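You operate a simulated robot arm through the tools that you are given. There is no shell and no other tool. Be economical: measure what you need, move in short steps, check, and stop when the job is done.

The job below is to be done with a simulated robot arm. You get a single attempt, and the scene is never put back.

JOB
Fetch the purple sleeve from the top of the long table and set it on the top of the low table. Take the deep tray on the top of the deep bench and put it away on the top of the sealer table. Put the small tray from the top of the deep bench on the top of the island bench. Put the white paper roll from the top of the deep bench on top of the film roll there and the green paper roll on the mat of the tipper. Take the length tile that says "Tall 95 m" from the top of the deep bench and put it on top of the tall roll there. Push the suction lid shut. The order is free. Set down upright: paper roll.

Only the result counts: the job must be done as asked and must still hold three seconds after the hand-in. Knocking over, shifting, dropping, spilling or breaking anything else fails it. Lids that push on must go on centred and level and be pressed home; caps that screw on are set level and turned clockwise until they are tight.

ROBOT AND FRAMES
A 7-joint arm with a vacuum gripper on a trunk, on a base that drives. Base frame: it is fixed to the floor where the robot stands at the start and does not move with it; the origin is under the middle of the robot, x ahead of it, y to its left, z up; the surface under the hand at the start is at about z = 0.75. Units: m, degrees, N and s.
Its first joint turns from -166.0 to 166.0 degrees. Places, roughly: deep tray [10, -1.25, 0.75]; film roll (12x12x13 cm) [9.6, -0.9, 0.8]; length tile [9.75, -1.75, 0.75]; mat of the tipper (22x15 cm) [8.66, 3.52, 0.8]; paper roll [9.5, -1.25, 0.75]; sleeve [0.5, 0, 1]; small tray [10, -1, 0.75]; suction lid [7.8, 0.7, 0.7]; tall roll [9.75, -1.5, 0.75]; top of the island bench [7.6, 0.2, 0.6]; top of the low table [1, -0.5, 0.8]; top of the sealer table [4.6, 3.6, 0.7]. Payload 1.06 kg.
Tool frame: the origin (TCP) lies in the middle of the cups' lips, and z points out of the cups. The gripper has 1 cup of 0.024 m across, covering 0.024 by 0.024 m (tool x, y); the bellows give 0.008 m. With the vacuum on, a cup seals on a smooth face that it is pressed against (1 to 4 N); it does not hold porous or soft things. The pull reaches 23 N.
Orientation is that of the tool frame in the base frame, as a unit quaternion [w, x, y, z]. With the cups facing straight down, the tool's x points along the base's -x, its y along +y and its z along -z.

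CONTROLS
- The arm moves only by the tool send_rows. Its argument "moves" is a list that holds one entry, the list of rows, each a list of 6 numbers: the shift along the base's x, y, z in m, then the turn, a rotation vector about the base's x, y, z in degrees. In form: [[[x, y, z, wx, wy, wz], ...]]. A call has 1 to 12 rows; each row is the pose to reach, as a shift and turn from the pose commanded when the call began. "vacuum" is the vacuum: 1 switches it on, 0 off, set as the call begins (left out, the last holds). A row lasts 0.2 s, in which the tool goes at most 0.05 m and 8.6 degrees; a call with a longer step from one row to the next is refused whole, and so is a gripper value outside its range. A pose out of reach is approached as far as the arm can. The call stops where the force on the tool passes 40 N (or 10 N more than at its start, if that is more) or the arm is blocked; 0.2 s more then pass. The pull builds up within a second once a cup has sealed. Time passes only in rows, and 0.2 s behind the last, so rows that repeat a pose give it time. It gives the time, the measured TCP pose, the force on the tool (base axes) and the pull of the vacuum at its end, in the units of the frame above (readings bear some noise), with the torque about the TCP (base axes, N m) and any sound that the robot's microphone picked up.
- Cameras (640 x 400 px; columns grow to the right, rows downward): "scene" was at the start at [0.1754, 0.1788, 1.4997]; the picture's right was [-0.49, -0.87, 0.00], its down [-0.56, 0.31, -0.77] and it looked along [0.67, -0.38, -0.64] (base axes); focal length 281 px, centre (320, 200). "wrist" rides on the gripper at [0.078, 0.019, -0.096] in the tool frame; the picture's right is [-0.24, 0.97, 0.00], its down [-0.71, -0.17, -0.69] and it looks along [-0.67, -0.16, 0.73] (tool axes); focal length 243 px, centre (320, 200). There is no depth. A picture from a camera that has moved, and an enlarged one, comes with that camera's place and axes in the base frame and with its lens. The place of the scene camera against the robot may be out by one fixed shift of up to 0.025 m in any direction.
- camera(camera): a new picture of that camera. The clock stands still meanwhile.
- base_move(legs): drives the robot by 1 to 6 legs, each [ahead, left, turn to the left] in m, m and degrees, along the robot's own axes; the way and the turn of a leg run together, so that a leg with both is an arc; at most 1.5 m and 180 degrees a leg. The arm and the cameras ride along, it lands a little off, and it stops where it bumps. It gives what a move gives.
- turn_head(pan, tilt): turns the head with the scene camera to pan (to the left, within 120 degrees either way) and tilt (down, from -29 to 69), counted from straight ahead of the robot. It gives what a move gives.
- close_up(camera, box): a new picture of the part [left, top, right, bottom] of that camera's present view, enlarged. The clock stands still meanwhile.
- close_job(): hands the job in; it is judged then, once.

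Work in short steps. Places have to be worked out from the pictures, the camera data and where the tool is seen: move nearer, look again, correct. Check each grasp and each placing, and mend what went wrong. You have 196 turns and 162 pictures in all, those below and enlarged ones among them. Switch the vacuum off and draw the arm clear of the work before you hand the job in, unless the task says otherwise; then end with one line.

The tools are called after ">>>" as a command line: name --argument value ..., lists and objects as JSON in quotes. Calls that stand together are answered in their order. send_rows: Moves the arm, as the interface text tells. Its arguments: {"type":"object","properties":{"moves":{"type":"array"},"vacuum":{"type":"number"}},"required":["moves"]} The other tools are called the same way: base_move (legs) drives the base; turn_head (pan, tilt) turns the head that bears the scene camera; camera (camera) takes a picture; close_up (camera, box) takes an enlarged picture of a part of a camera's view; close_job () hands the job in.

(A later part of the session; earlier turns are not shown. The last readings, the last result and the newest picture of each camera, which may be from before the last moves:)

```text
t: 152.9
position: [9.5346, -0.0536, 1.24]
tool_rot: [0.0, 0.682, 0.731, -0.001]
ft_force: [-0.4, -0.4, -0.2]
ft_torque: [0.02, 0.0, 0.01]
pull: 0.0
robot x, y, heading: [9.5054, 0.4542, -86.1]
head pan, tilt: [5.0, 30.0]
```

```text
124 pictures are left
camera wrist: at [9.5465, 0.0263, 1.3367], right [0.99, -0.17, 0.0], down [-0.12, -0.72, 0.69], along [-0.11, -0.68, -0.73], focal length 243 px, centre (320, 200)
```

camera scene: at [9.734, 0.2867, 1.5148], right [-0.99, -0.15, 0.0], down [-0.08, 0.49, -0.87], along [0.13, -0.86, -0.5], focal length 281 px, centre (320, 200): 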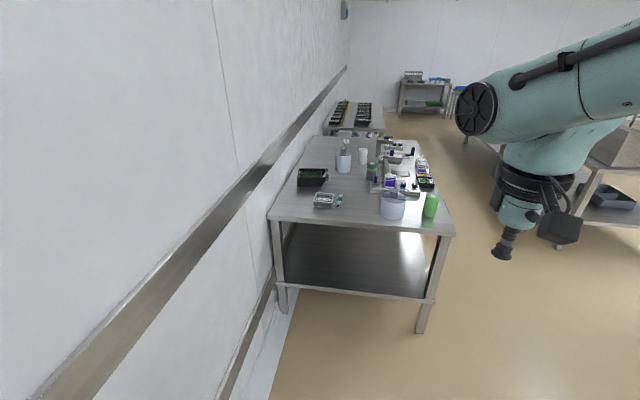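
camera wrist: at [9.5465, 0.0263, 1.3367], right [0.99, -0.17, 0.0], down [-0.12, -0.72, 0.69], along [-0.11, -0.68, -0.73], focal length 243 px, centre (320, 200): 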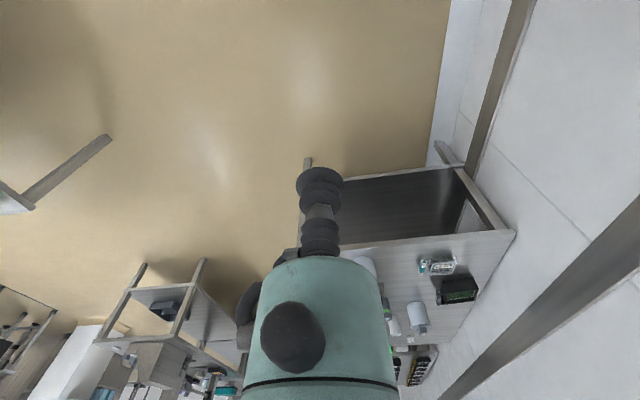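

>>> close_up --camera "scene" --box '[265, 125, 455, 245]'

```text
3.33 times, centred on (360, 185) of scene
camera zoom: at [9.734, 0.2867, 1.5148], right [-0.99, -0.15, 0.0], down [-0.08, 0.49, -0.87], along [0.13, -0.86, -0.5], focal length 936 px, centre (187, 250)
```

zoom: 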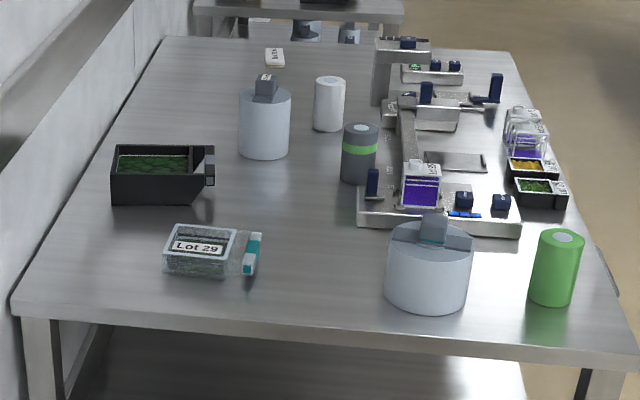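

The bench top shows the deep tray (black), small clear tray "Lot 29", grey film roll, green roll, white roll and others. I drive up to the bench's north edge (axis y≈-0.3, x≈9.7).

>>> base_move --legs '[[0, 0, -4], [0.7, 0, 0], [0, 0.17, 0]]'

>>> turn_head --pan 10 --tilt 45

>>> camera --camera "scene"

>>> camera --camera "wrist"

```text
t: 158.2
position: [9.6707, -0.7528, 1.2408]
tool_rot: [0.0, 0.707, 0.707, 0.0]
ft_force: [-0.6, 0.3, 0.2]
ft_torque: [0.04, 0.06, -0.02]
pull: 0.0
robot x, y, heading: [9.6762, -0.2448, -90.4]
head pan, tilt: [5.0, 30.0]
```

```text
t: 159.0
position: [9.6701, -0.7526, 1.2394]
tool_rot: [0.0, 0.708, 0.706, 0.0]
ft_force: [-0.1, -0.6, -0.4]
ft_torque: [-0.01, -0.02, 0.03]
pull: 0.1
robot x, y, heading: [9.6738, -0.2474, -90.2]
head pan, tilt: [10.0, 45.0]
```

```text
122 pictures are left
camera scene: at [9.8985, -0.4176, 1.4922], right [-0.99, -0.17, 0.0], down [-0.12, 0.7, -0.71], along [0.12, -0.7, -0.71], focal length 281 px, centre (320, 200)
```

scene: 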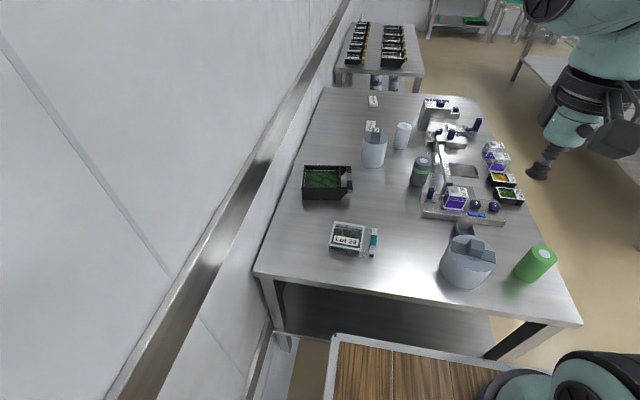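

```text
121 pictures are left
camera wrist: at [9.6877, -0.6743, 1.3366], right [0.97, -0.24, 0.0], down [-0.17, -0.71, 0.69], along [-0.16, -0.67, -0.73], focal length 243 px, centre (320, 200)
```

wrist: 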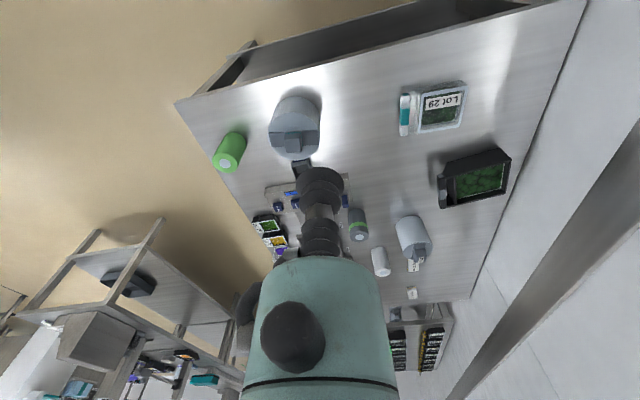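

>>> close_up --camera "scene" --box '[300, 85, 540, 235]'

>>> close_up --camera "scene" --box '[290, 150, 580, 330]'

>>> close_up --camera "scene" --box '[350, 90, 420, 134]'

```text
2.67 times, centred on (420, 160) of scene
camera zoom: at [9.8985, -0.4176, 1.4922], right [-0.99, -0.17, 0.0], down [-0.12, 0.7, -0.71], along [0.12, -0.7, -0.71], focal length 749 px, centre (53, 307)
```

zoom: 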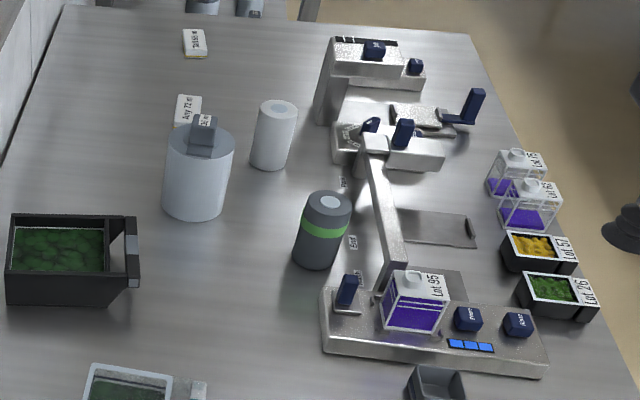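

```text
2.21 times, centred on (435, 240) of scene
camera zoom: at [9.8985, -0.4176, 1.4922], right [-0.99, -0.17, 0.0], down [-0.12, 0.7, -0.71], along [0.12, -0.7, -0.71], focal length 620 px, centre (66, 112)
```

zoom: 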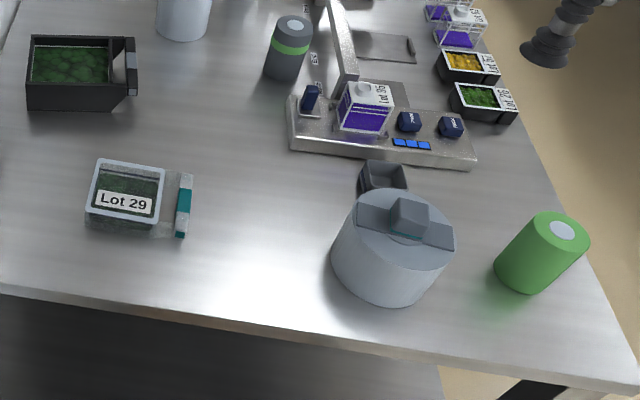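

```text
9.09 times, centred on (385, 112) of scene
camera zoom: at [9.8985, -0.4176, 1.4922], right [-0.99, -0.17, 0.0], down [-0.12, 0.7, -0.71], along [0.12, -0.7, -0.71], focal length 2553 px, centre (-271, 1000)
```

zoom: 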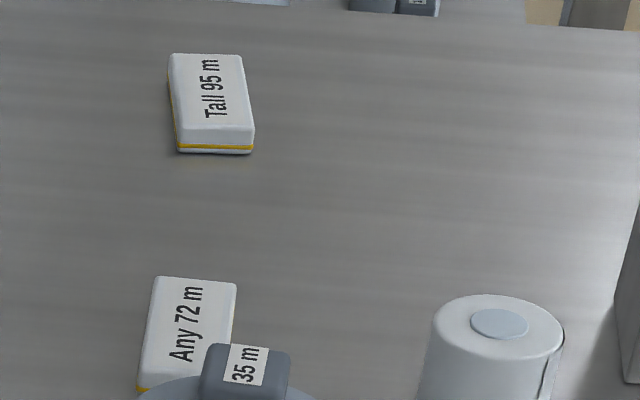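

The tile "Tall 95 m" is the far one; I check the tops of the grey rolls in more detail.

>>> close_up --camera "scene" --box '[425, 210, 565, 298]'

>>> close_up --camera "scene" --box '[345, 110, 445, 172]'

>>> close_up --camera "wrist" --box '[190, 70, 350, 190]'

>>> close_up --camera "wrist" --box '[340, 190, 460, 305]'

```text
4.55 times, centred on (495, 254) of scene
camera zoom: at [9.8985, -0.4176, 1.4922], right [-0.99, -0.17, 0.0], down [-0.12, 0.7, -0.71], along [0.12, -0.7, -0.71], focal length 1276 px, centre (-476, -46)
```

zoom: 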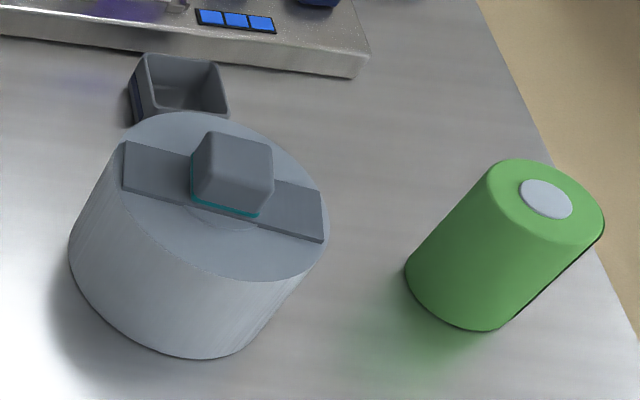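

```text
6.40 times, centred on (395, 141) of scene
camera zoom: at [9.8985, -0.4176, 1.4922], right [-0.99, -0.17, 0.0], down [-0.12, 0.7, -0.71], along [0.12, -0.7, -0.71], focal length 1797 px, centre (-160, 578)
```

zoom: 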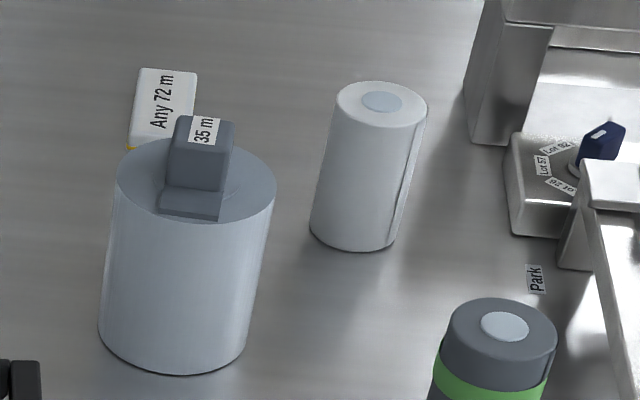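

```text
3.33 times, centred on (270, 130) of wrist
camera zoom: at [9.6877, -0.6743, 1.3366], right [0.97, -0.24, 0.0], down [-0.17, -0.71, 0.69], along [-0.16, -0.67, -0.73], focal length 809 px, centre (487, 433)
```

zoom: 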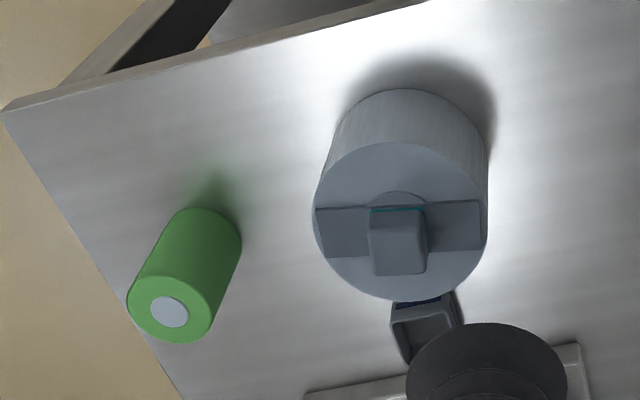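

```text
3.48 times, centred on (400, 248) of wrist
camera zoom: at [9.6877, -0.6743, 1.3366], right [0.97, -0.24, 0.0], down [-0.17, -0.71, 0.69], along [-0.16, -0.67, -0.73], focal length 844 px, centre (42, 35)
```

zoom: 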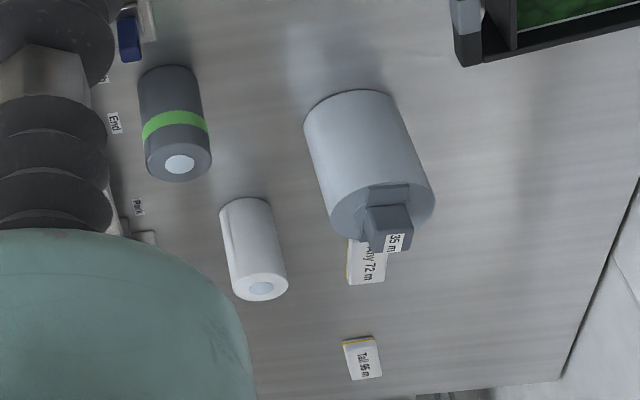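

The tall roll carries a "35 m" block and the film roll a plate with knob; I'll study those later. First the small tray near (9.91, -0.98): I move the tool near it for a closer wrist view.

>>> send_rows --moves '[[[0.04, -0.01, -0.02, 0, 0, 0], [0.08, -0.02, -0.04, 0, 0, 0], [0.12, -0.03, -0.06, 0, 0, 0], [0.16, -0.04, -0.08, 0, 0, 0], [0.2, -0.05, -0.1, 0, 0, 0], [0.22, -0.06, -0.14, 0, 0, 0], [0.22, -0.06, -0.18, 0, 0, 0], [0.22, -0.06, -0.2, 0, 0, 0], [0.22, -0.06, -0.2, 0, 0, 0]]]'

>>> camera --camera "wrist"

>>> camera --camera "scene"

```text
t: 161.0
position: [9.8887, -0.8139, 1.0395]
tool_rot: [0.001, 0.708, 0.706, 0.0]
ft_force: [0.0, -1.1, -0.7]
ft_torque: [0.03, 0.01, -0.01]
pull: 0.1
robot x, y, heading: [9.676, -0.2496, -90.3]
head pan, tilt: [10.0, 45.0]
```

```text
113 pictures are left
camera wrist: at [9.906, -0.7337, 1.1355], right [0.97, -0.24, 0.0], down [-0.17, -0.71, 0.69], along [-0.16, -0.67, -0.73], focal length 243 px, centre (320, 200)
```

wrist: 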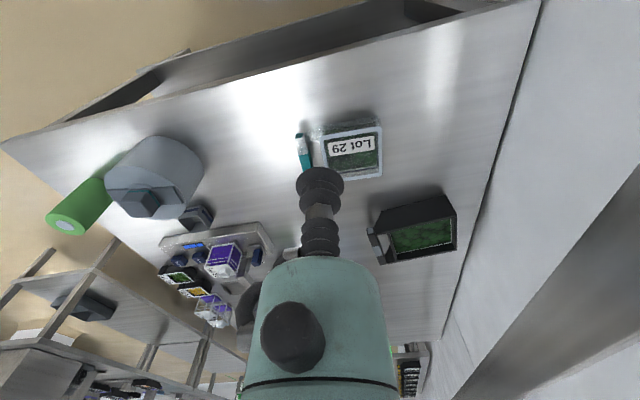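

```text
112 pictures are left
camera scene: at [9.8986, -0.4175, 1.4922], right [-0.99, -0.17, 0.0], down [-0.12, 0.7, -0.71], along [0.12, -0.7, -0.71], focal length 281 px, centre (320, 200)
```

scene: 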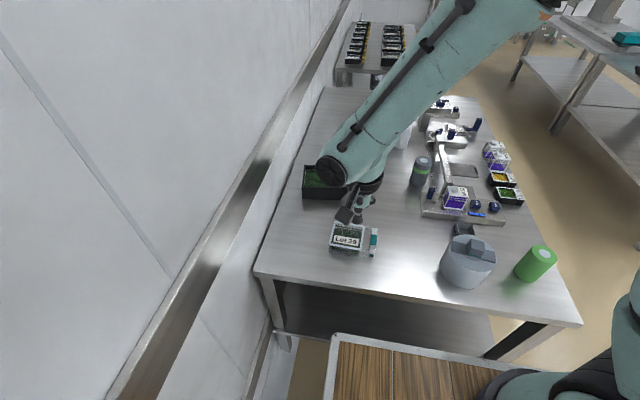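

>>> close_up --camera "wrist" --box '[280, 100, 400, 190]'

>>> close_up --camera "scene" --box '[320, 210, 400, 260]'

>>> close_up --camera "wrist" --box '[355, 170, 475, 275]'

```text
4.44 times, centred on (340, 145) of wrist
camera zoom: at [9.906, -0.7337, 1.1355], right [0.97, -0.24, 0.0], down [-0.17, -0.71, 0.69], along [-0.16, -0.67, -0.73], focal length 1078 px, centre (231, 444)
```

zoom: 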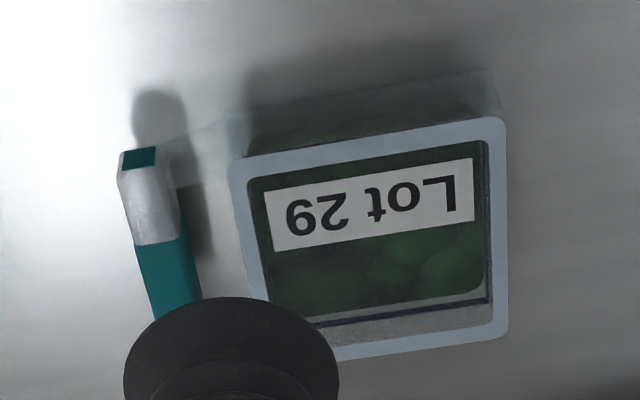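

```text
8.00 times, centred on (360, 235) of scene
camera zoom: at [9.8986, -0.4175, 1.4922], right [-0.99, -0.17, 0.0], down [-0.12, 0.7, -0.71], along [0.12, -0.7, -0.71], focal length 2247 px, centre (0, -80)
```

zoom: 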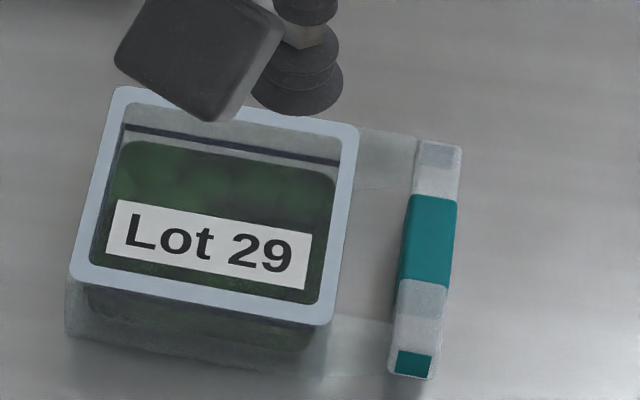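

```text
3.81 times, centred on (415, 222) of wrist
camera zoom: at [9.906, -0.7337, 1.1355], right [0.97, -0.24, 0.0], down [-0.17, -0.71, 0.69], along [-0.16, -0.67, -0.73], focal length 924 px, centre (-42, 114)
```

zoom: 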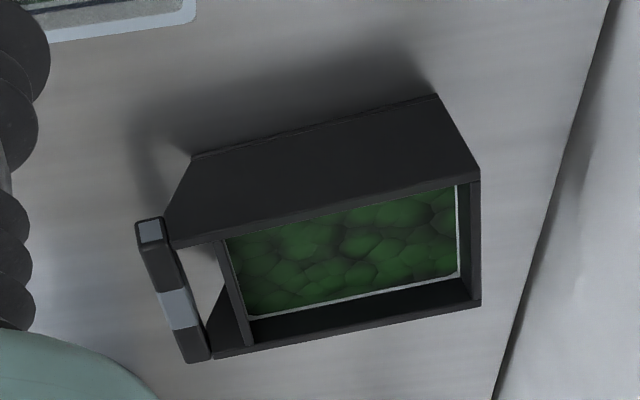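

The label centre triangulates to about (9.907, -0.957, 0.77). I come lower for an accurate second view.

>>> send_rows --moves '[[[0, 0.03, -0.03, 0, 0, 0], [0, 0.05, -0.07, 0, 0, 0], [0, 0.05, -0.11, 0, 0, 0], [0, 0.05, -0.13, 0, 0, 0], [0, 0.05, -0.13, 0, 0, 0]]]'

>>> camera --camera "wrist"

```text
t: 162.2
position: [9.8888, -0.7613, 0.9091]
tool_rot: [0.0, 0.708, 0.706, 0.0]
ft_force: [-0.5, -0.5, -0.5]
ft_torque: [0.03, 0.04, 0.0]
pull: 0.1
robot x, y, heading: [9.6704, -0.2442, -90.2]
head pan, tilt: [10.0, 45.0]
```

```text
108 pictures are left
camera wrist: at [9.9068, -0.6833, 1.0052], right [0.97, -0.24, 0.0], down [-0.17, -0.71, 0.69], along [-0.16, -0.67, -0.73], focal length 243 px, centre (320, 200)
```

wrist: 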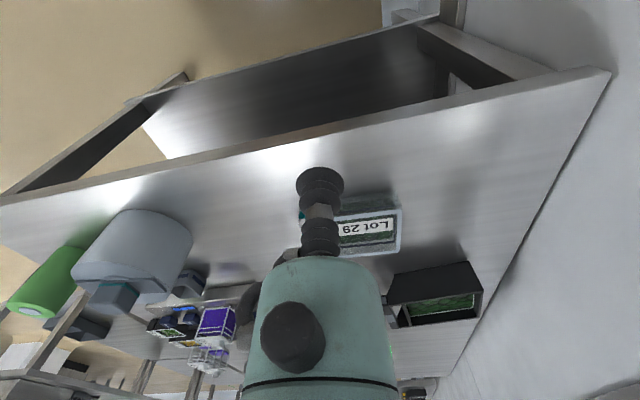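

The label and rim both lie at z≈0.785, so the label sits on a top film; tray centre ≈(9.908, -0.973). I position above the film just beyond the label and approach with vacuum on.

>>> send_rows --moves '[[[0.003, -0.045, 0, 0, 0, 0], [0.006, -0.09, 0, 0, 0, 0], [0.009, -0.135, 0, 0, 0, 0], [0.013, -0.18, 0, 0, 0, 0], [0.013, -0.218, 0, 0, 0, 0], [0.013, -0.218, -0.04, 0, 0, 0], [0.013, -0.218, -0.08, 0, 0, 0], [0.013, -0.218, -0.1, 0, 0, 0], [0.013, -0.218, -0.11, 0, 0, 0], [0.013, -0.218, -0.115, 0, 0, 0], [0.013, -0.218, -0.118, 0, 0, 0]]]' --vacuum 1

>>> close_up --camera "wrist" --box '[220, 60, 420, 210]'

```text
t: 164.6
position: [9.9029, -0.9809, 0.7932]
tool_rot: [-0.001, 0.708, 0.706, 0.0]
ft_force: [-0.2, -0.2, -0.7]
ft_torque: [-0.01, 0.02, -0.02]
pull: 0.0
robot x, y, heading: [9.6748, -0.2481, -90.0]
head pan, tilt: [10.0, 45.0]
```

```text
2.67 times, centred on (320, 135) of wrist
camera zoom: at [9.9197, -0.902, 0.8888], right [0.97, -0.24, 0.0], down [-0.17, -0.71, 0.69], along [-0.16, -0.67, -0.73], focal length 647 px, centre (320, 373)
```

zoom: 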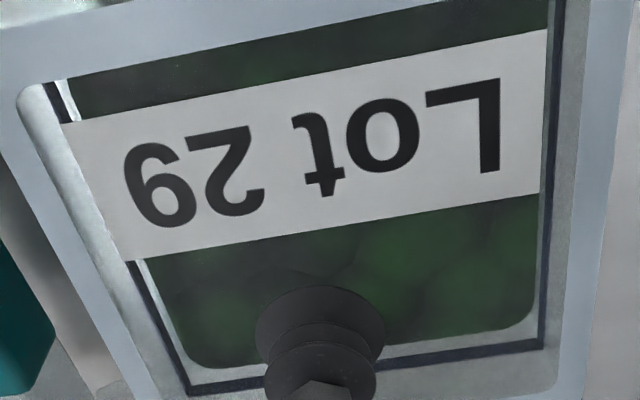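

The label clearly lies on a film; the cup hovers just above it. I descend in fine steps.

>>> send_rows --moves '[[[0, 0.005, -0.003, 0, 0, 0], [0, 0.005, -0.005, 0, 0, 0], [0, 0.005, -0.007, 0, 0, 0], [0, 0.005, -0.007, 0, 0, 0], [0, 0.005, -0.007, 0, 0, 0]]]'

```text
t: 165.8
position: [9.9031, -0.9753, 0.7855]
tool_rot: [0.0, 0.707, 0.707, 0.001]
ft_force: [-2.0, 0.5, 3.5]
ft_torque: [0.02, 0.02, 0.04]
pull: 22.9
robot x, y, heading: [9.671, -0.2446, -90.2]
head pan, tilt: [10.0, 45.0]
```

Sealed on the film (pull 22.9 N, force ~3.5 N). I lift slowly and check.

>>> send_rows --moves '[[[0, 0, 0.01, 0, 0, 0], [0, 0, 0.03, 0, 0, 0], [0, 0, 0.06, 0, 0, 0], [0, 0, 0.1, 0, 0, 0], [0, 0, 0.14, 0, 0, 0], [0, 0, 0.18, 0, 0, 0], [0, 0, 0.22, 0, 0, 0], [0, 0, 0.25, 0, 0, 0]]]'

>>> camera --camera "wrist"

>>> camera --camera "scene"

```text
t: 167.6
position: [9.9022, -0.9769, 1.0349]
tool_rot: [0.001, 0.708, 0.707, 0.0]
ft_force: [-0.2, -0.5, -2.1]
ft_torque: [-0.02, 0.01, -0.01]
pull: 22.6
robot x, y, heading: [9.6724, -0.2486, -90.1]
head pan, tilt: [10.0, 45.0]
```

```text
106 pictures are left
camera wrist: at [9.9194, -0.8982, 1.1316], right [0.97, -0.24, 0.0], down [-0.17, -0.71, 0.68], along [-0.16, -0.67, -0.73], focal length 243 px, centre (320, 200)
```

wrist: 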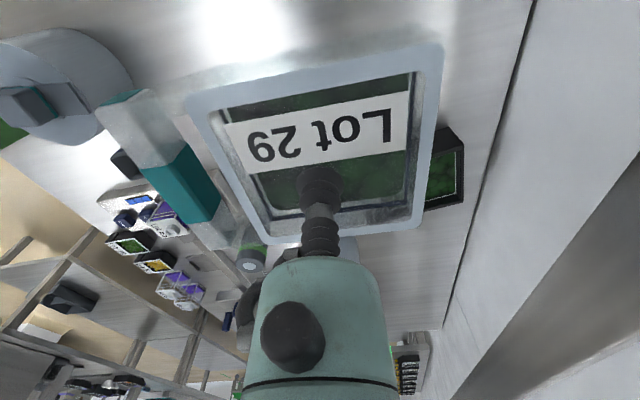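

```text
105 pictures are left
camera scene: at [9.8987, -0.4178, 1.4921], right [-0.99, -0.17, 0.0], down [-0.12, 0.7, -0.71], along [0.12, -0.7, -0.71], focal length 281 px, centre (320, 200)
```

scene: 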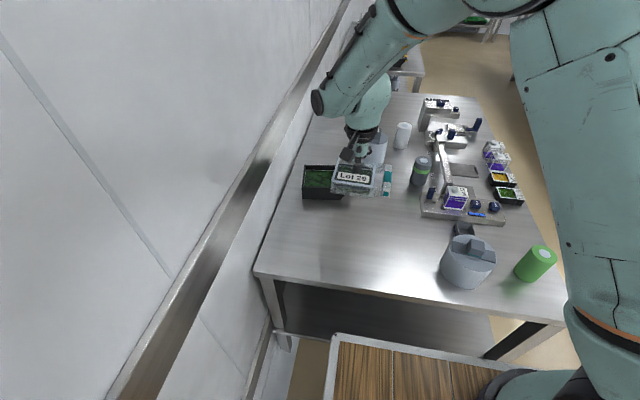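

Held level (weight ~2 N). I draw it in toward the robot, then drive west toward the island bench.

>>> send_rows --moves '[[[-0.03, 0.03, 0.02, 0, 0, 0], [-0.06, 0.06, 0.04, 0, 0, 0], [-0.09, 0.09, 0.06, 0, 0, 0], [-0.12, 0.12, 0.08, 0, 0, 0], [-0.15, 0.15, 0.1, 0, 0, 0], [-0.18, 0.18, 0.12, 0, 0, 0], [-0.2, 0.2, 0.14, 0, 0, 0], [-0.22, 0.22, 0.16, 0, 0, 0], [-0.22, 0.22, 0.16, 0, 0, 0]]]'

>>> base_move --legs '[[0.0, -0.4, 0], [-0.35, -0.15, 0], [0, 0, -89.8]]'

>>> turn_head --pan 25 --tilt 30

>>> camera --camera "scene"

```text
t: 169.6
position: [9.6832, -0.7568, 1.1953]
tool_rot: [0.001, 0.707, 0.707, 0.0]
ft_force: [-0.5, -0.4, -1.1]
ft_torque: [0.02, -0.03, -0.01]
pull: 22.4
robot x, y, heading: [9.6739, -0.2486, -90.2]
head pan, tilt: [10.0, 45.0]
```

```text
t: 178.0
position: [8.6223, 0.1197, 1.1957]
tool_rot: [0.0, 1.0, -0.026, 0.0]
ft_force: [0.1, -0.4, -2.5]
ft_torque: [-0.02, 0.02, 0.01]
pull: 22.9
robot x, y, heading: [9.1302, 0.1021, 176.9]
head pan, tilt: [10.0, 45.0]
```

```text
t: 178.8
position: [8.6209, 0.1195, 1.195]
tool_rot: [0.0, 1.0, -0.026, 0.0]
ft_force: [-0.1, 0.4, -0.6]
ft_torque: [-0.01, 0.02, -0.01]
pull: 22.9
robot x, y, heading: [9.1304, 0.1039, 177.0]
head pan, tilt: [25.0, 30.0]
```

```text
104 pictures are left
camera scene: at [8.9365, -0.1237, 1.5147], right [-0.38, 0.93, 0.0], down [0.46, 0.19, -0.87], along [-0.8, -0.33, -0.5], focal length 281 px, centre (320, 200)
```

scene: 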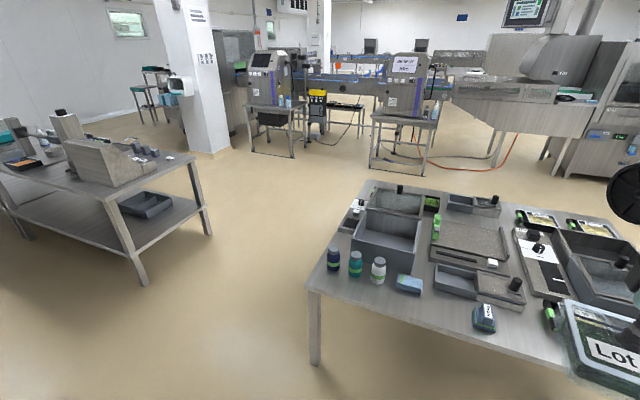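

I see the southern part of the island; I pan right for the rest.

>>> turn_head --pan -25 --tilt 35

>>> camera --camera "scene"

>>> turn_head --pan 10 --tilt 35

>>> camera --camera "scene"

```text
t: 179.9
position: [8.6211, 0.1201, 1.1959]
tool_rot: [0.0, 1.0, -0.025, 0.0]
ft_force: [0.2, 0.1, -0.6]
ft_torque: [-0.03, 0.03, 0.01]
pull: 23.3
robot x, y, heading: [9.1311, 0.1044, 177.1]
head pan, tilt: [-25.0, 35.0]
```

```text
103 pictures are left
camera scene: at [8.9424, -0.0486, 1.507], right [0.47, 0.88, 0.0], down [0.51, -0.27, -0.82], along [-0.72, 0.38, -0.57], focal length 281 px, centre (320, 200)
```

scene: 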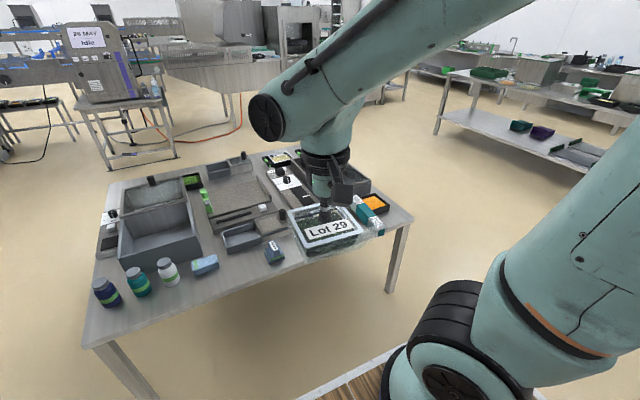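

```text
t: 180.9
position: [8.6213, 0.1191, 1.196]
tool_rot: [0.0, 1.0, -0.025, 0.001]
ft_force: [0.4, -0.4, -0.8]
ft_torque: [-0.04, 0.04, 0.0]
pull: 22.7
robot x, y, heading: [9.1313, 0.1052, 177.3]
head pan, tilt: [10.0, 35.0]
```

```text
102 pictures are left
camera scene: at [8.9329, -0.1005, 1.507], right [-0.12, 0.99, 0.0], down [0.57, 0.07, -0.82], along [-0.81, -0.1, -0.57], focal length 281 px, centre (320, 200)
```

scene: 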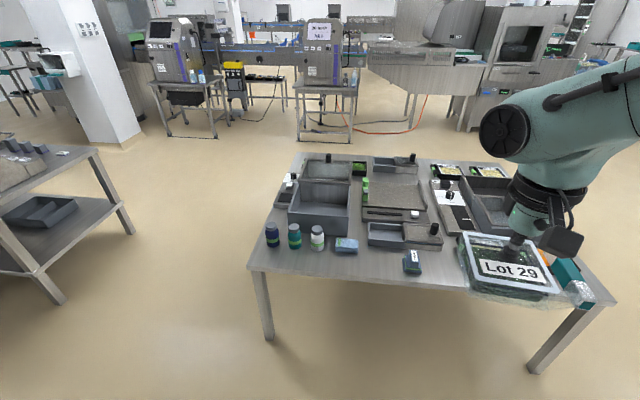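

The front (east) strip of the island looks free in places. I drive 0.35 m nearer and look down for a close view.

>>> base_move --legs '[[0.33, 0, 2.8]]'

>>> turn_head --pan 10 --tilt 52

>>> camera --camera "scene"

>>> turn_head --pan -40 --tilt 45

>>> camera --camera "scene"

```text
t: 183.1
position: [8.289, 0.1104, 1.196]
tool_rot: [0.0, 1.0, -0.007, 0.0]
ft_force: [0.2, -0.2, -0.9]
ft_torque: [0.0, -0.01, -0.01]
pull: 23.0
robot x, y, heading: [8.7966, 0.112, 179.0]
head pan, tilt: [10.0, 35.0]
```

```text
t: 183.9
position: [8.2893, 0.1102, 1.1949]
tool_rot: [0.0, 1.0, -0.006, -0.001]
ft_force: [-0.5, -1.0, -1.3]
ft_torque: [0.03, 0.03, 0.03]
pull: 22.7
robot x, y, heading: [8.7953, 0.1129, 179.4]
head pan, tilt: [10.0, 52.0]
```

```text
101 pictures are left
camera scene: at [8.6215, -0.0954, 1.4827], right [-0.16, 0.99, 0.0], down [0.78, 0.13, -0.62], along [-0.61, -0.1, -0.79], focal length 281 px, centre (320, 200)
```

scene: 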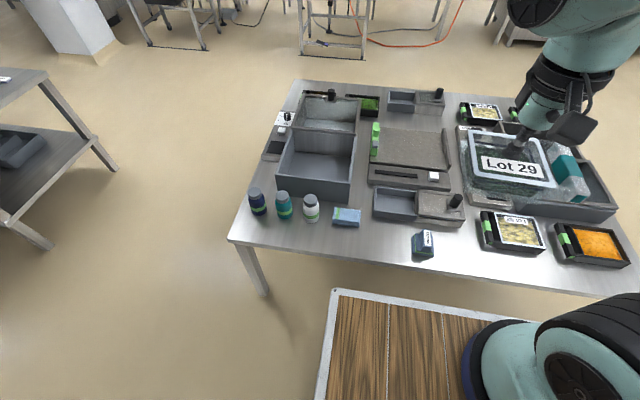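

```text
t: 185.1
position: [8.2879, 0.1112, 1.1961]
tool_rot: [0.0, 1.0, -0.006, 0.0]
ft_force: [0.2, 1.0, -1.4]
ft_torque: [-0.01, 0.02, -0.02]
pull: 22.8
robot x, y, heading: [8.7957, 0.1153, 179.1]
head pan, tilt: [-40.0, 45.0]
```

```text
100 pictures are left
camera scene: at [8.634, -0.0303, 1.4922], right [0.65, 0.76, 0.0], down [0.54, -0.46, -0.71], along [-0.54, 0.46, -0.71], focal length 281 px, centre (320, 200)
```

scene: 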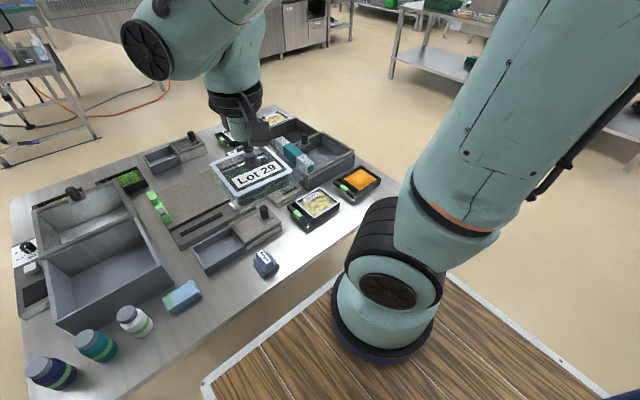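

The only good gap is between the blue sponge and the pouch on the east strip (x≈8.04–8.19, y≈-0.04–0.13). I turn the tray -90° so its handle points toward me, while moving over that gap at height.

>>> send_rows --moves '[[[-0.017, -0.006, 0, 0, 0, -8.2], [-0.034, -0.012, 0, 0, 0, -16.4], [-0.051, -0.018, 0, 0, 0, -24.6], [-0.068, -0.024, 0, 0, 0, -32.8], [-0.085, -0.03, 0, 0, 0, -41], [-0.102, -0.036, 0, 0, 0, -49.2], [-0.119, -0.042, 0, 0, 0, -57.4], [-0.136, -0.048, 0, 0, 0, -65.6], [-0.153, -0.054, 0, 0, 0, -73.8], [-0.17, -0.06, 0, 0, 0, -82], [-0.18, -0.065, -0.02, 0, 0, -89.5], [-0.18, -0.065, -0.04, 0, 0, -89.5]]]'

>>> turn_head --pan 10 --tilt 52

>>> camera --camera "scene"

>>> camera --camera "wrist"

```text
t: 187.7
position: [8.1086, 0.046, 1.1548]
tool_rot: [0.001, -0.706, 0.709, 0.0]
ft_force: [0.6, 0.3, -1.2]
ft_torque: [-0.01, 0.02, -0.01]
pull: 23.0
robot x, y, heading: [8.7971, 0.1169, 179.4]
head pan, tilt: [-40.0, 45.0]
```

```text
t: 188.9
position: [8.1075, 0.0448, 1.154]
tool_rot: [0.0, -0.706, 0.709, 0.0]
ft_force: [-0.3, -0.3, -1.8]
ft_torque: [0.01, 0.0, 0.02]
pull: 23.2
robot x, y, heading: [8.7993, 0.1126, 179.3]
head pan, tilt: [10.0, 52.0]
```

```text
99 pictures are left
camera scene: at [8.6215, -0.0953, 1.4826], right [-0.16, 0.99, 0.0], down [0.78, 0.13, -0.62], along [-0.61, -0.1, -0.79], focal length 281 px, centre (320, 200)
```

scene: 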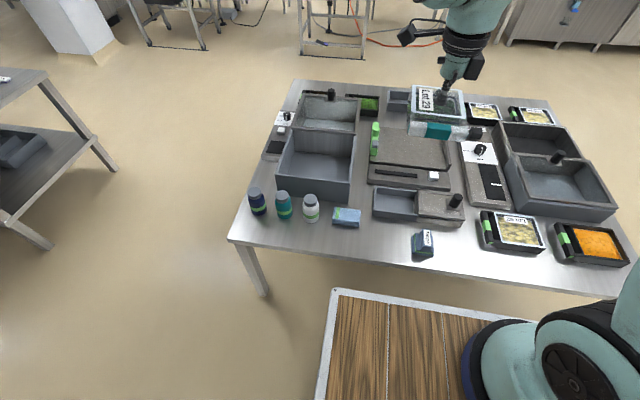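

```text
98 pictures are left
camera wrist: at [8.088, -0.0321, 1.2509], right [-0.97, 0.24, 0.0], down [0.17, 0.71, 0.69], along [0.16, 0.67, -0.73], focal length 243 px, centre (320, 200)
```

wrist: 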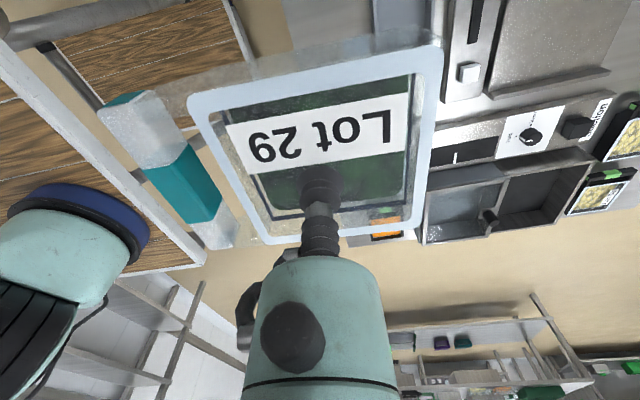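

I check the camera calibration by zooming on the cup.

>>> close_up --camera "scene" --box '[390, 60, 500, 150]'

```text
4.44 times, centred on (445, 105) of scene
camera zoom: at [8.6215, -0.0953, 1.4826], right [-0.16, 0.99, 0.0], down [0.78, 0.13, -0.62], along [-0.61, -0.1, -0.79], focal length 1248 px, centre (-236, 622)
```

zoom: 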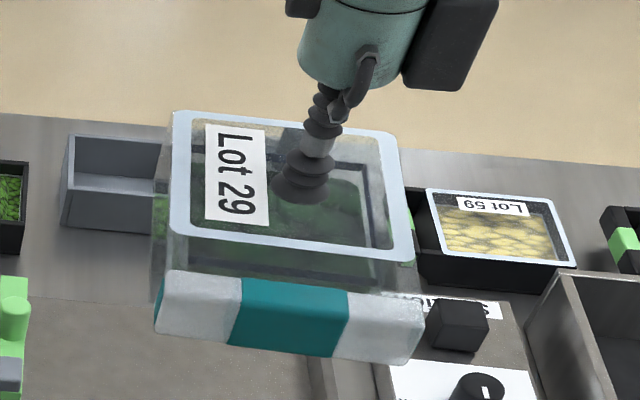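

Calibration: the camera offset looks like a fixed shift of about (0.005, -0.018, -0.022) in base axes. I lower toward z≈0.86 and compare tray and gap directly in the picture.

>>> send_rows --moves '[[[0, 0, -0.045, 0, 0, 0], [0, 0, -0.09, 0, 0, 0], [0, 0, -0.135, 0, 0, 0], [0, 0, -0.18, 0, 0, 0], [0, 0, -0.225, 0, 0, 0], [0, 0, -0.27, 0, 0, 0], [0, 0, -0.29, 0, 0, 0], [0, 0, -0.29, 0, 0, 0]]]'

>>> close_up --camera "scene" --box '[290, 150, 530, 300]'

>>> camera --camera "wrist"

```text
t: 190.7
position: [8.1082, 0.0454, 0.8648]
tool_rot: [0.0, -0.706, 0.709, -0.001]
ft_force: [0.2, -0.1, -1.8]
ft_torque: [0.0, -0.01, -0.01]
pull: 22.9
robot x, y, heading: [8.7957, 0.1143, 179.6]
head pan, tilt: [10.0, 52.0]
```

```text
2.67 times, centred on (410, 225) of scene
camera zoom: at [8.6216, -0.0954, 1.4826], right [-0.16, 0.99, 0.0], down [0.78, 0.13, -0.62], along [-0.61, -0.1, -0.79], focal length 749 px, centre (80, 133)
```

zoom: 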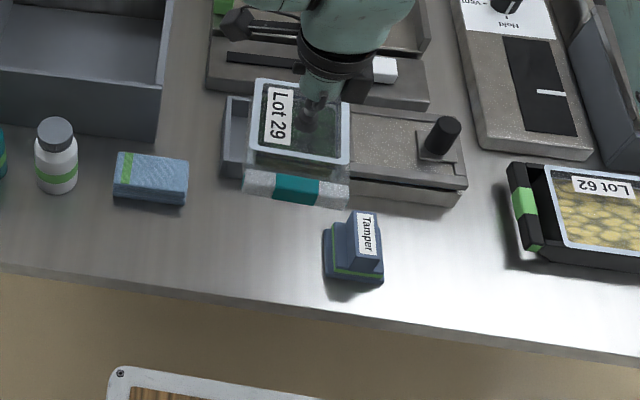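

```text
95 pictures are left
camera wrist: at [8.0872, -0.0326, 0.9608], right [-0.97, 0.24, 0.0], down [0.17, 0.71, 0.69], along [0.16, 0.67, -0.73], focal length 243 px, centre (320, 200)
```

wrist: 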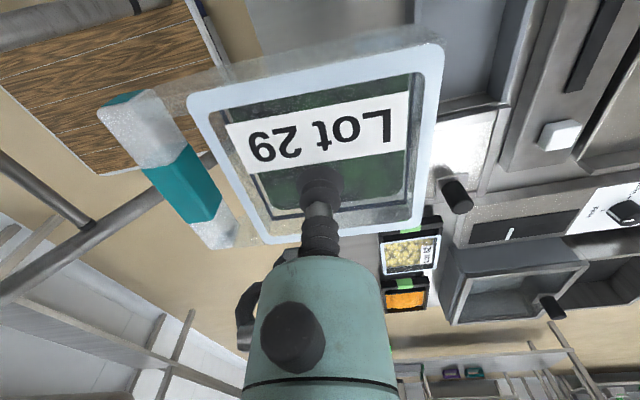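

Two-view triangulation gives the island top z≈0.595, and the gap is x 8.01–8.184, y -0.055–0.12. I shift to cup (8.081, 0.033) and lower to about 0.66.

>>> send_rows --moves '[[[-0.027, -0.012, 0, 0, 0, 0], [-0.027, -0.012, -0.045, 0, 0, 0], [-0.027, -0.012, -0.09, 0, 0, 0], [-0.027, -0.012, -0.135, 0, 0, 0], [-0.027, -0.012, -0.165, 0, 0, 0], [-0.027, -0.012, -0.185, 0, 0, 0], [-0.027, -0.012, -0.195, 0, 0, 0], [-0.027, -0.012, -0.195, 0, 0, 0]]]'

>>> close_up --camera "scene" --box '[290, 150, 530, 300]'

```text
t: 192.5
position: [8.0805, 0.0326, 0.6697]
tool_rot: [-0.001, -0.706, 0.708, 0.0]
ft_force: [0.9, 0.0, -0.4]
ft_torque: [0.04, 0.04, 0.01]
pull: 22.8
robot x, y, heading: [8.794, 0.1148, 179.3]
head pan, tilt: [10.0, 52.0]
```

```text
2.67 times, centred on (410, 225) of scene
camera zoom: at [8.6215, -0.0954, 1.4826], right [-0.16, 0.99, 0.0], down [0.78, 0.13, -0.62], along [-0.61, -0.1, -0.79], focal length 749 px, centre (80, 133)
```

zoom: 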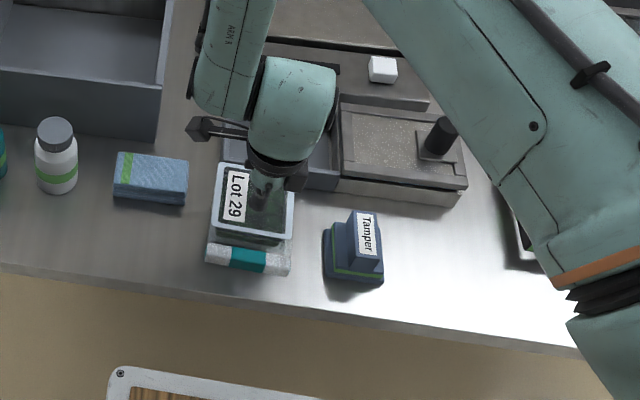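

The tray fits the gap. I lower gently.

>>> send_rows --moves '[[[0, 0, -0.006, 0, 0, 0], [0, 0, -0.012, 0, 0, 0], [0, 0, -0.017, 0, 0, 0], [0, 0, -0.021, 0, 0, 0], [0, 0, -0.024, 0, 0, 0], [0, 0, -0.027, 0, 0, 0]]]'

```text
t: 193.9
position: [8.0808, 0.033, 0.644]
tool_rot: [0.001, -0.706, 0.708, -0.001]
ft_force: [0.3, 0.0, -0.9]
ft_torque: [0.0, 0.02, 0.02]
pull: 23.1
robot x, y, heading: [8.7938, 0.1137, 179.4]
head pan, tilt: [10.0, 52.0]
```

>>> send_rows --moves '[[[0, 0, -0.003, 0, 0, 0], [0, 0, -0.006, 0, 0, 0], [0, 0, -0.008, 0, 0, 0], [0, 0, -0.008, 0, 0, 0]]]'

```text
t: 194.9
position: [8.0813, 0.0331, 0.6351]
tool_rot: [-0.001, -0.706, 0.708, 0.0]
ft_force: [-0.8, -0.5, 9.3]
ft_torque: [0.01, -0.05, 0.01]
pull: 23.1
robot x, y, heading: [8.7969, 0.1118, 179.3]
head pan, tilt: [10.0, 52.0]
```

Contact at z≈0.637 (9 N). Release, wait, then go straight up.

>>> send_rows --moves '[[[0, 0, 0.001, 0, 0, 0], [0, 0, 0.001, 0, 0, 0], [0, 0, 0.001, 0, 0, 0], [0, 0, 0.002, 0, 0, 0], [0, 0, 0.01, 0, 0, 0], [0, 0, 0.03, 0, 0, 0], [0, 0, 0.07, 0, 0, 0], [0, 0, 0.12, 0, 0, 0], [0, 0, 0.17, 0, 0, 0], [0, 0, 0.22, 0, 0, 0], [0, 0, 0.27, 0, 0, 0], [0, 0, 0.32, 0, 0, 0]]]' --vacuum 0

>>> send_rows --moves '[[[0.01, 0.01, 0.02, 0, 0, 8.2], [0.02, 0.02, 0.04, 0, 0, 16.4], [0.03, 0.03, 0.06, 0, 0, 24.6], [0.04, 0.04, 0.08, 0, 0, 32.8], [0.05, 0.05, 0.1, 0, 0, 41], [0.06, 0.06, 0.12, 0, 0, 49.2], [0.07, 0.07, 0.14, 0, 0, 57.4], [0.08, 0.08, 0.16, 0, 0, 65.6], [0.1, 0.1, 0.18, 0, 0, 73.8], [0.12, 0.14, 0.2, 0, 0, 82], [0.13, 0.17, 0.22, 0, 0, 89.5], [0.13, 0.17, 0.22, 0, 0, 89.5]]]'

>>> camera --camera "scene"

>>> camera --camera "wrist"

```text
t: 197.5
position: [8.083, 0.0351, 0.9555]
tool_rot: [0.001, -0.705, 0.709, 0.0]
ft_force: [0.3, 0.1, -0.3]
ft_torque: [0.03, -0.02, 0.01]
pull: 0.1
robot x, y, heading: [8.7974, 0.1141, 179.2]
head pan, tilt: [10.0, 52.0]
```

```text
t: 200.1
position: [8.2116, 0.2042, 1.1753]
tool_rot: [0.0, 1.0, -0.005, 0.0]
ft_force: [0.0, 0.0, 0.8]
ft_torque: [0.04, 0.02, -0.01]
pull: 0.1
robot x, y, heading: [8.7984, 0.1106, 179.2]
head pan, tilt: [10.0, 52.0]
```

```text
93 pictures are left
camera scene: at [8.6215, -0.0954, 1.4826], right [-0.16, 0.99, 0.0], down [0.78, 0.13, -0.62], along [-0.61, -0.1, -0.79], focal length 281 px, centre (320, 200)
```

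scene: 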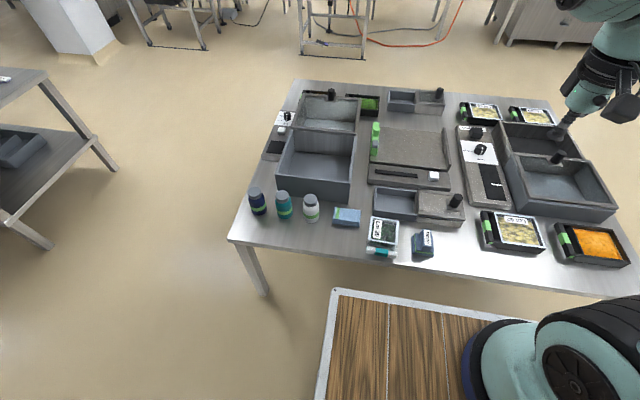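

```text
92 pictures are left
camera wrist: at [8.2886, 0.1842, 1.2722], right [-0.25, -0.97, 0.0], down [-0.71, 0.18, 0.68], along [-0.66, 0.17, -0.73], focal length 243 px, centre (320, 200)
```

wrist: 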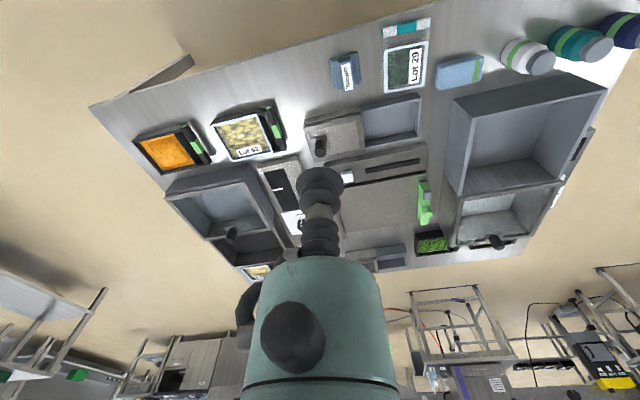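

Small tray is well placed. Now I zoom into the suction box on the right of the island.

>>> close_up --camera "scene" --box '[440, 90, 640, 230]'

>>> close_up --camera "wrist" --box '[150, 110, 350, 290]'

```text
2.86 times, centred on (540, 160) of scene
camera zoom: at [8.6215, -0.0954, 1.4826], right [-0.16, 0.99, 0.0], down [0.78, 0.13, -0.62], along [-0.61, -0.1, -0.79], focal length 802 px, centre (-309, 314)
```

zoom: 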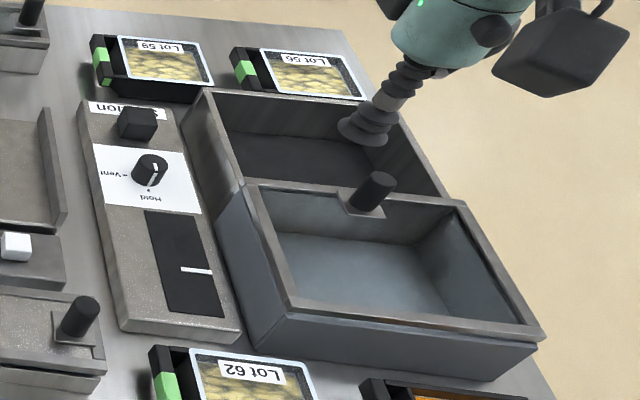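

```text
2.22 times, centred on (250, 200) of wrist
camera zoom: at [8.2886, 0.1842, 1.2722], right [-0.25, -0.97, 0.0], down [-0.71, 0.18, 0.68], along [-0.66, 0.17, -0.73], focal length 539 px, centre (476, 200)
```

zoom: 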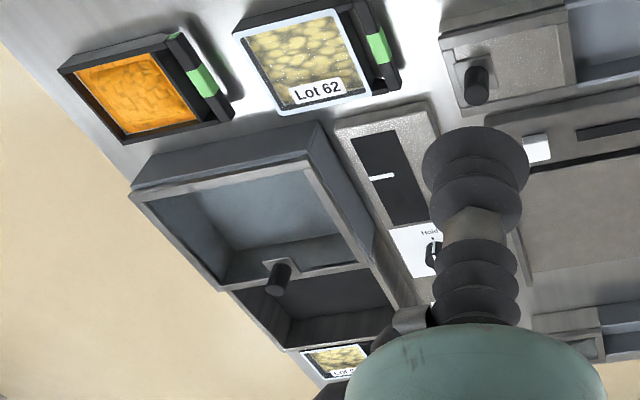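

The lid (framed window with knob) is at about (7.79, 0.66). I need a closer, lower view to understand how it closes.

>>> send_rows --moves '[[[-0.01, 0.045, 0, 0, 0, 0], [-0.02, 0.09, 0, 0, 0, 0], [-0.03, 0.135, 0, 0, 0, 0], [-0.03, 0.18, 0, 0, 0, 0], [-0.03, 0.225, 0, 0, 0, 0], [-0.03, 0.27, 0, 0, 0, 0], [-0.03, 0.315, 0, 0, 0, 0], [-0.03, 0.36, -0.02, 0, 0, 0], [-0.03, 0.4, -0.05, 0, 0, 0], [-0.03, 0.44, -0.08, 0, 0, 0], [-0.03, 0.45, -0.12, 0, 0, 0], [-0.03, 0.45, -0.16, 0, 0, 0]]]'

>>> camera --camera "wrist"

>>> turn_head --pan -32 --tilt 40

>>> camera --camera "scene"

```text
t: 202.7
position: [8.1815, 0.6531, 1.0107]
tool_rot: [0.0, 1.0, -0.007, 0.0]
ft_force: [-0.1, 0.0, 0.5]
ft_torque: [0.02, 0.02, 0.01]
pull: 0.0
robot x, y, heading: [8.8005, 0.1143, 179.3]
head pan, tilt: [10.0, 52.0]
```

```text
89 pictures are left
camera wrist: at [8.2581, 0.633, 1.1069], right [-0.25, -0.97, 0.0], down [-0.71, 0.18, 0.69], along [-0.66, 0.17, -0.73], focal length 243 px, centre (320, 200)
```

wrist: 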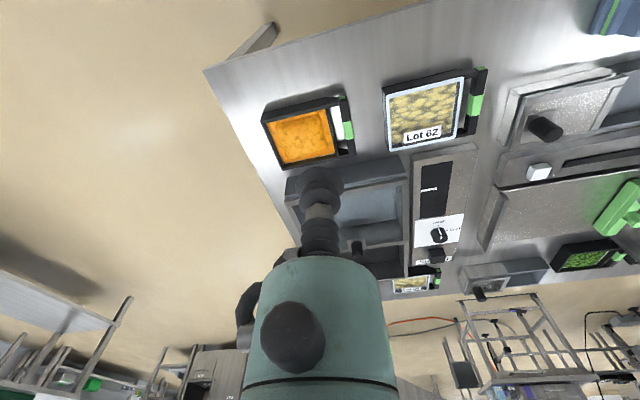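

```text
t: 203.8
position: [8.1809, 0.6517, 1.0116]
tool_rot: [0.0, 1.0, -0.007, 0.0]
ft_force: [-0.5, -0.6, -0.2]
ft_torque: [-0.02, -0.02, 0.01]
pull: 0.1
robot x, y, heading: [8.7965, 0.1169, 179.2]
head pan, tilt: [-32.0, 40.0]
```

```text
88 pictures are left
camera scene: at [8.6241, -0.0373, 1.4994], right [0.54, 0.84, 0.0], down [0.54, -0.35, -0.77], along [-0.64, 0.41, -0.64], focal length 281 px, centre (320, 200)
```

scene: 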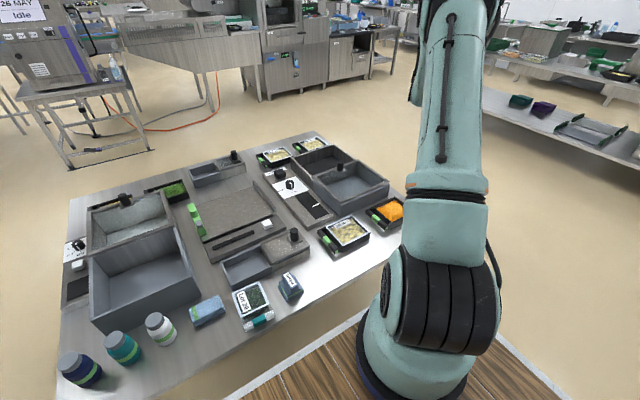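

>>> close_up --camera "scene" --box '[255, 125, 405, 219]'

>>> close_up --camera "scene" --box '[60, 170, 320, 333]'

```text
4.26 times, centred on (330, 172) of scene
camera zoom: at [8.6241, -0.0373, 1.4994], right [0.54, 0.84, 0.0], down [0.54, -0.35, -0.77], along [-0.64, 0.41, -0.64], focal length 1195 px, centre (277, 319)
```

zoom: 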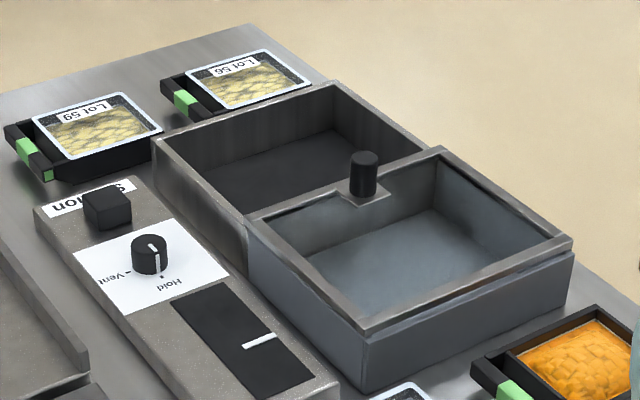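

```text
2.45 times, centred on (190, 252) of scene
camera zoom: at [8.6241, -0.0373, 1.4994], right [0.54, 0.84, 0.0], down [0.54, -0.35, -0.77], along [-0.64, 0.41, -0.64], focal length 689 px, centre (639, 74)
```

zoom: 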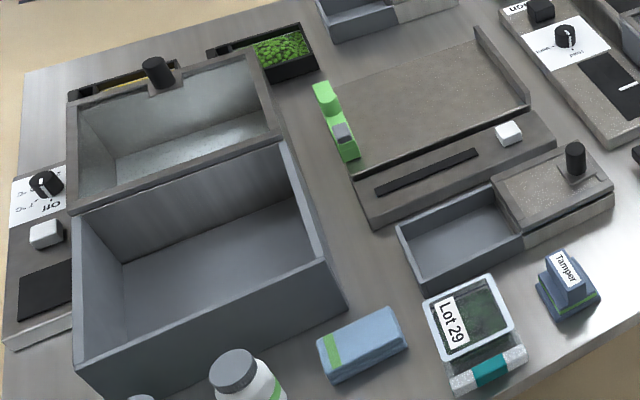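

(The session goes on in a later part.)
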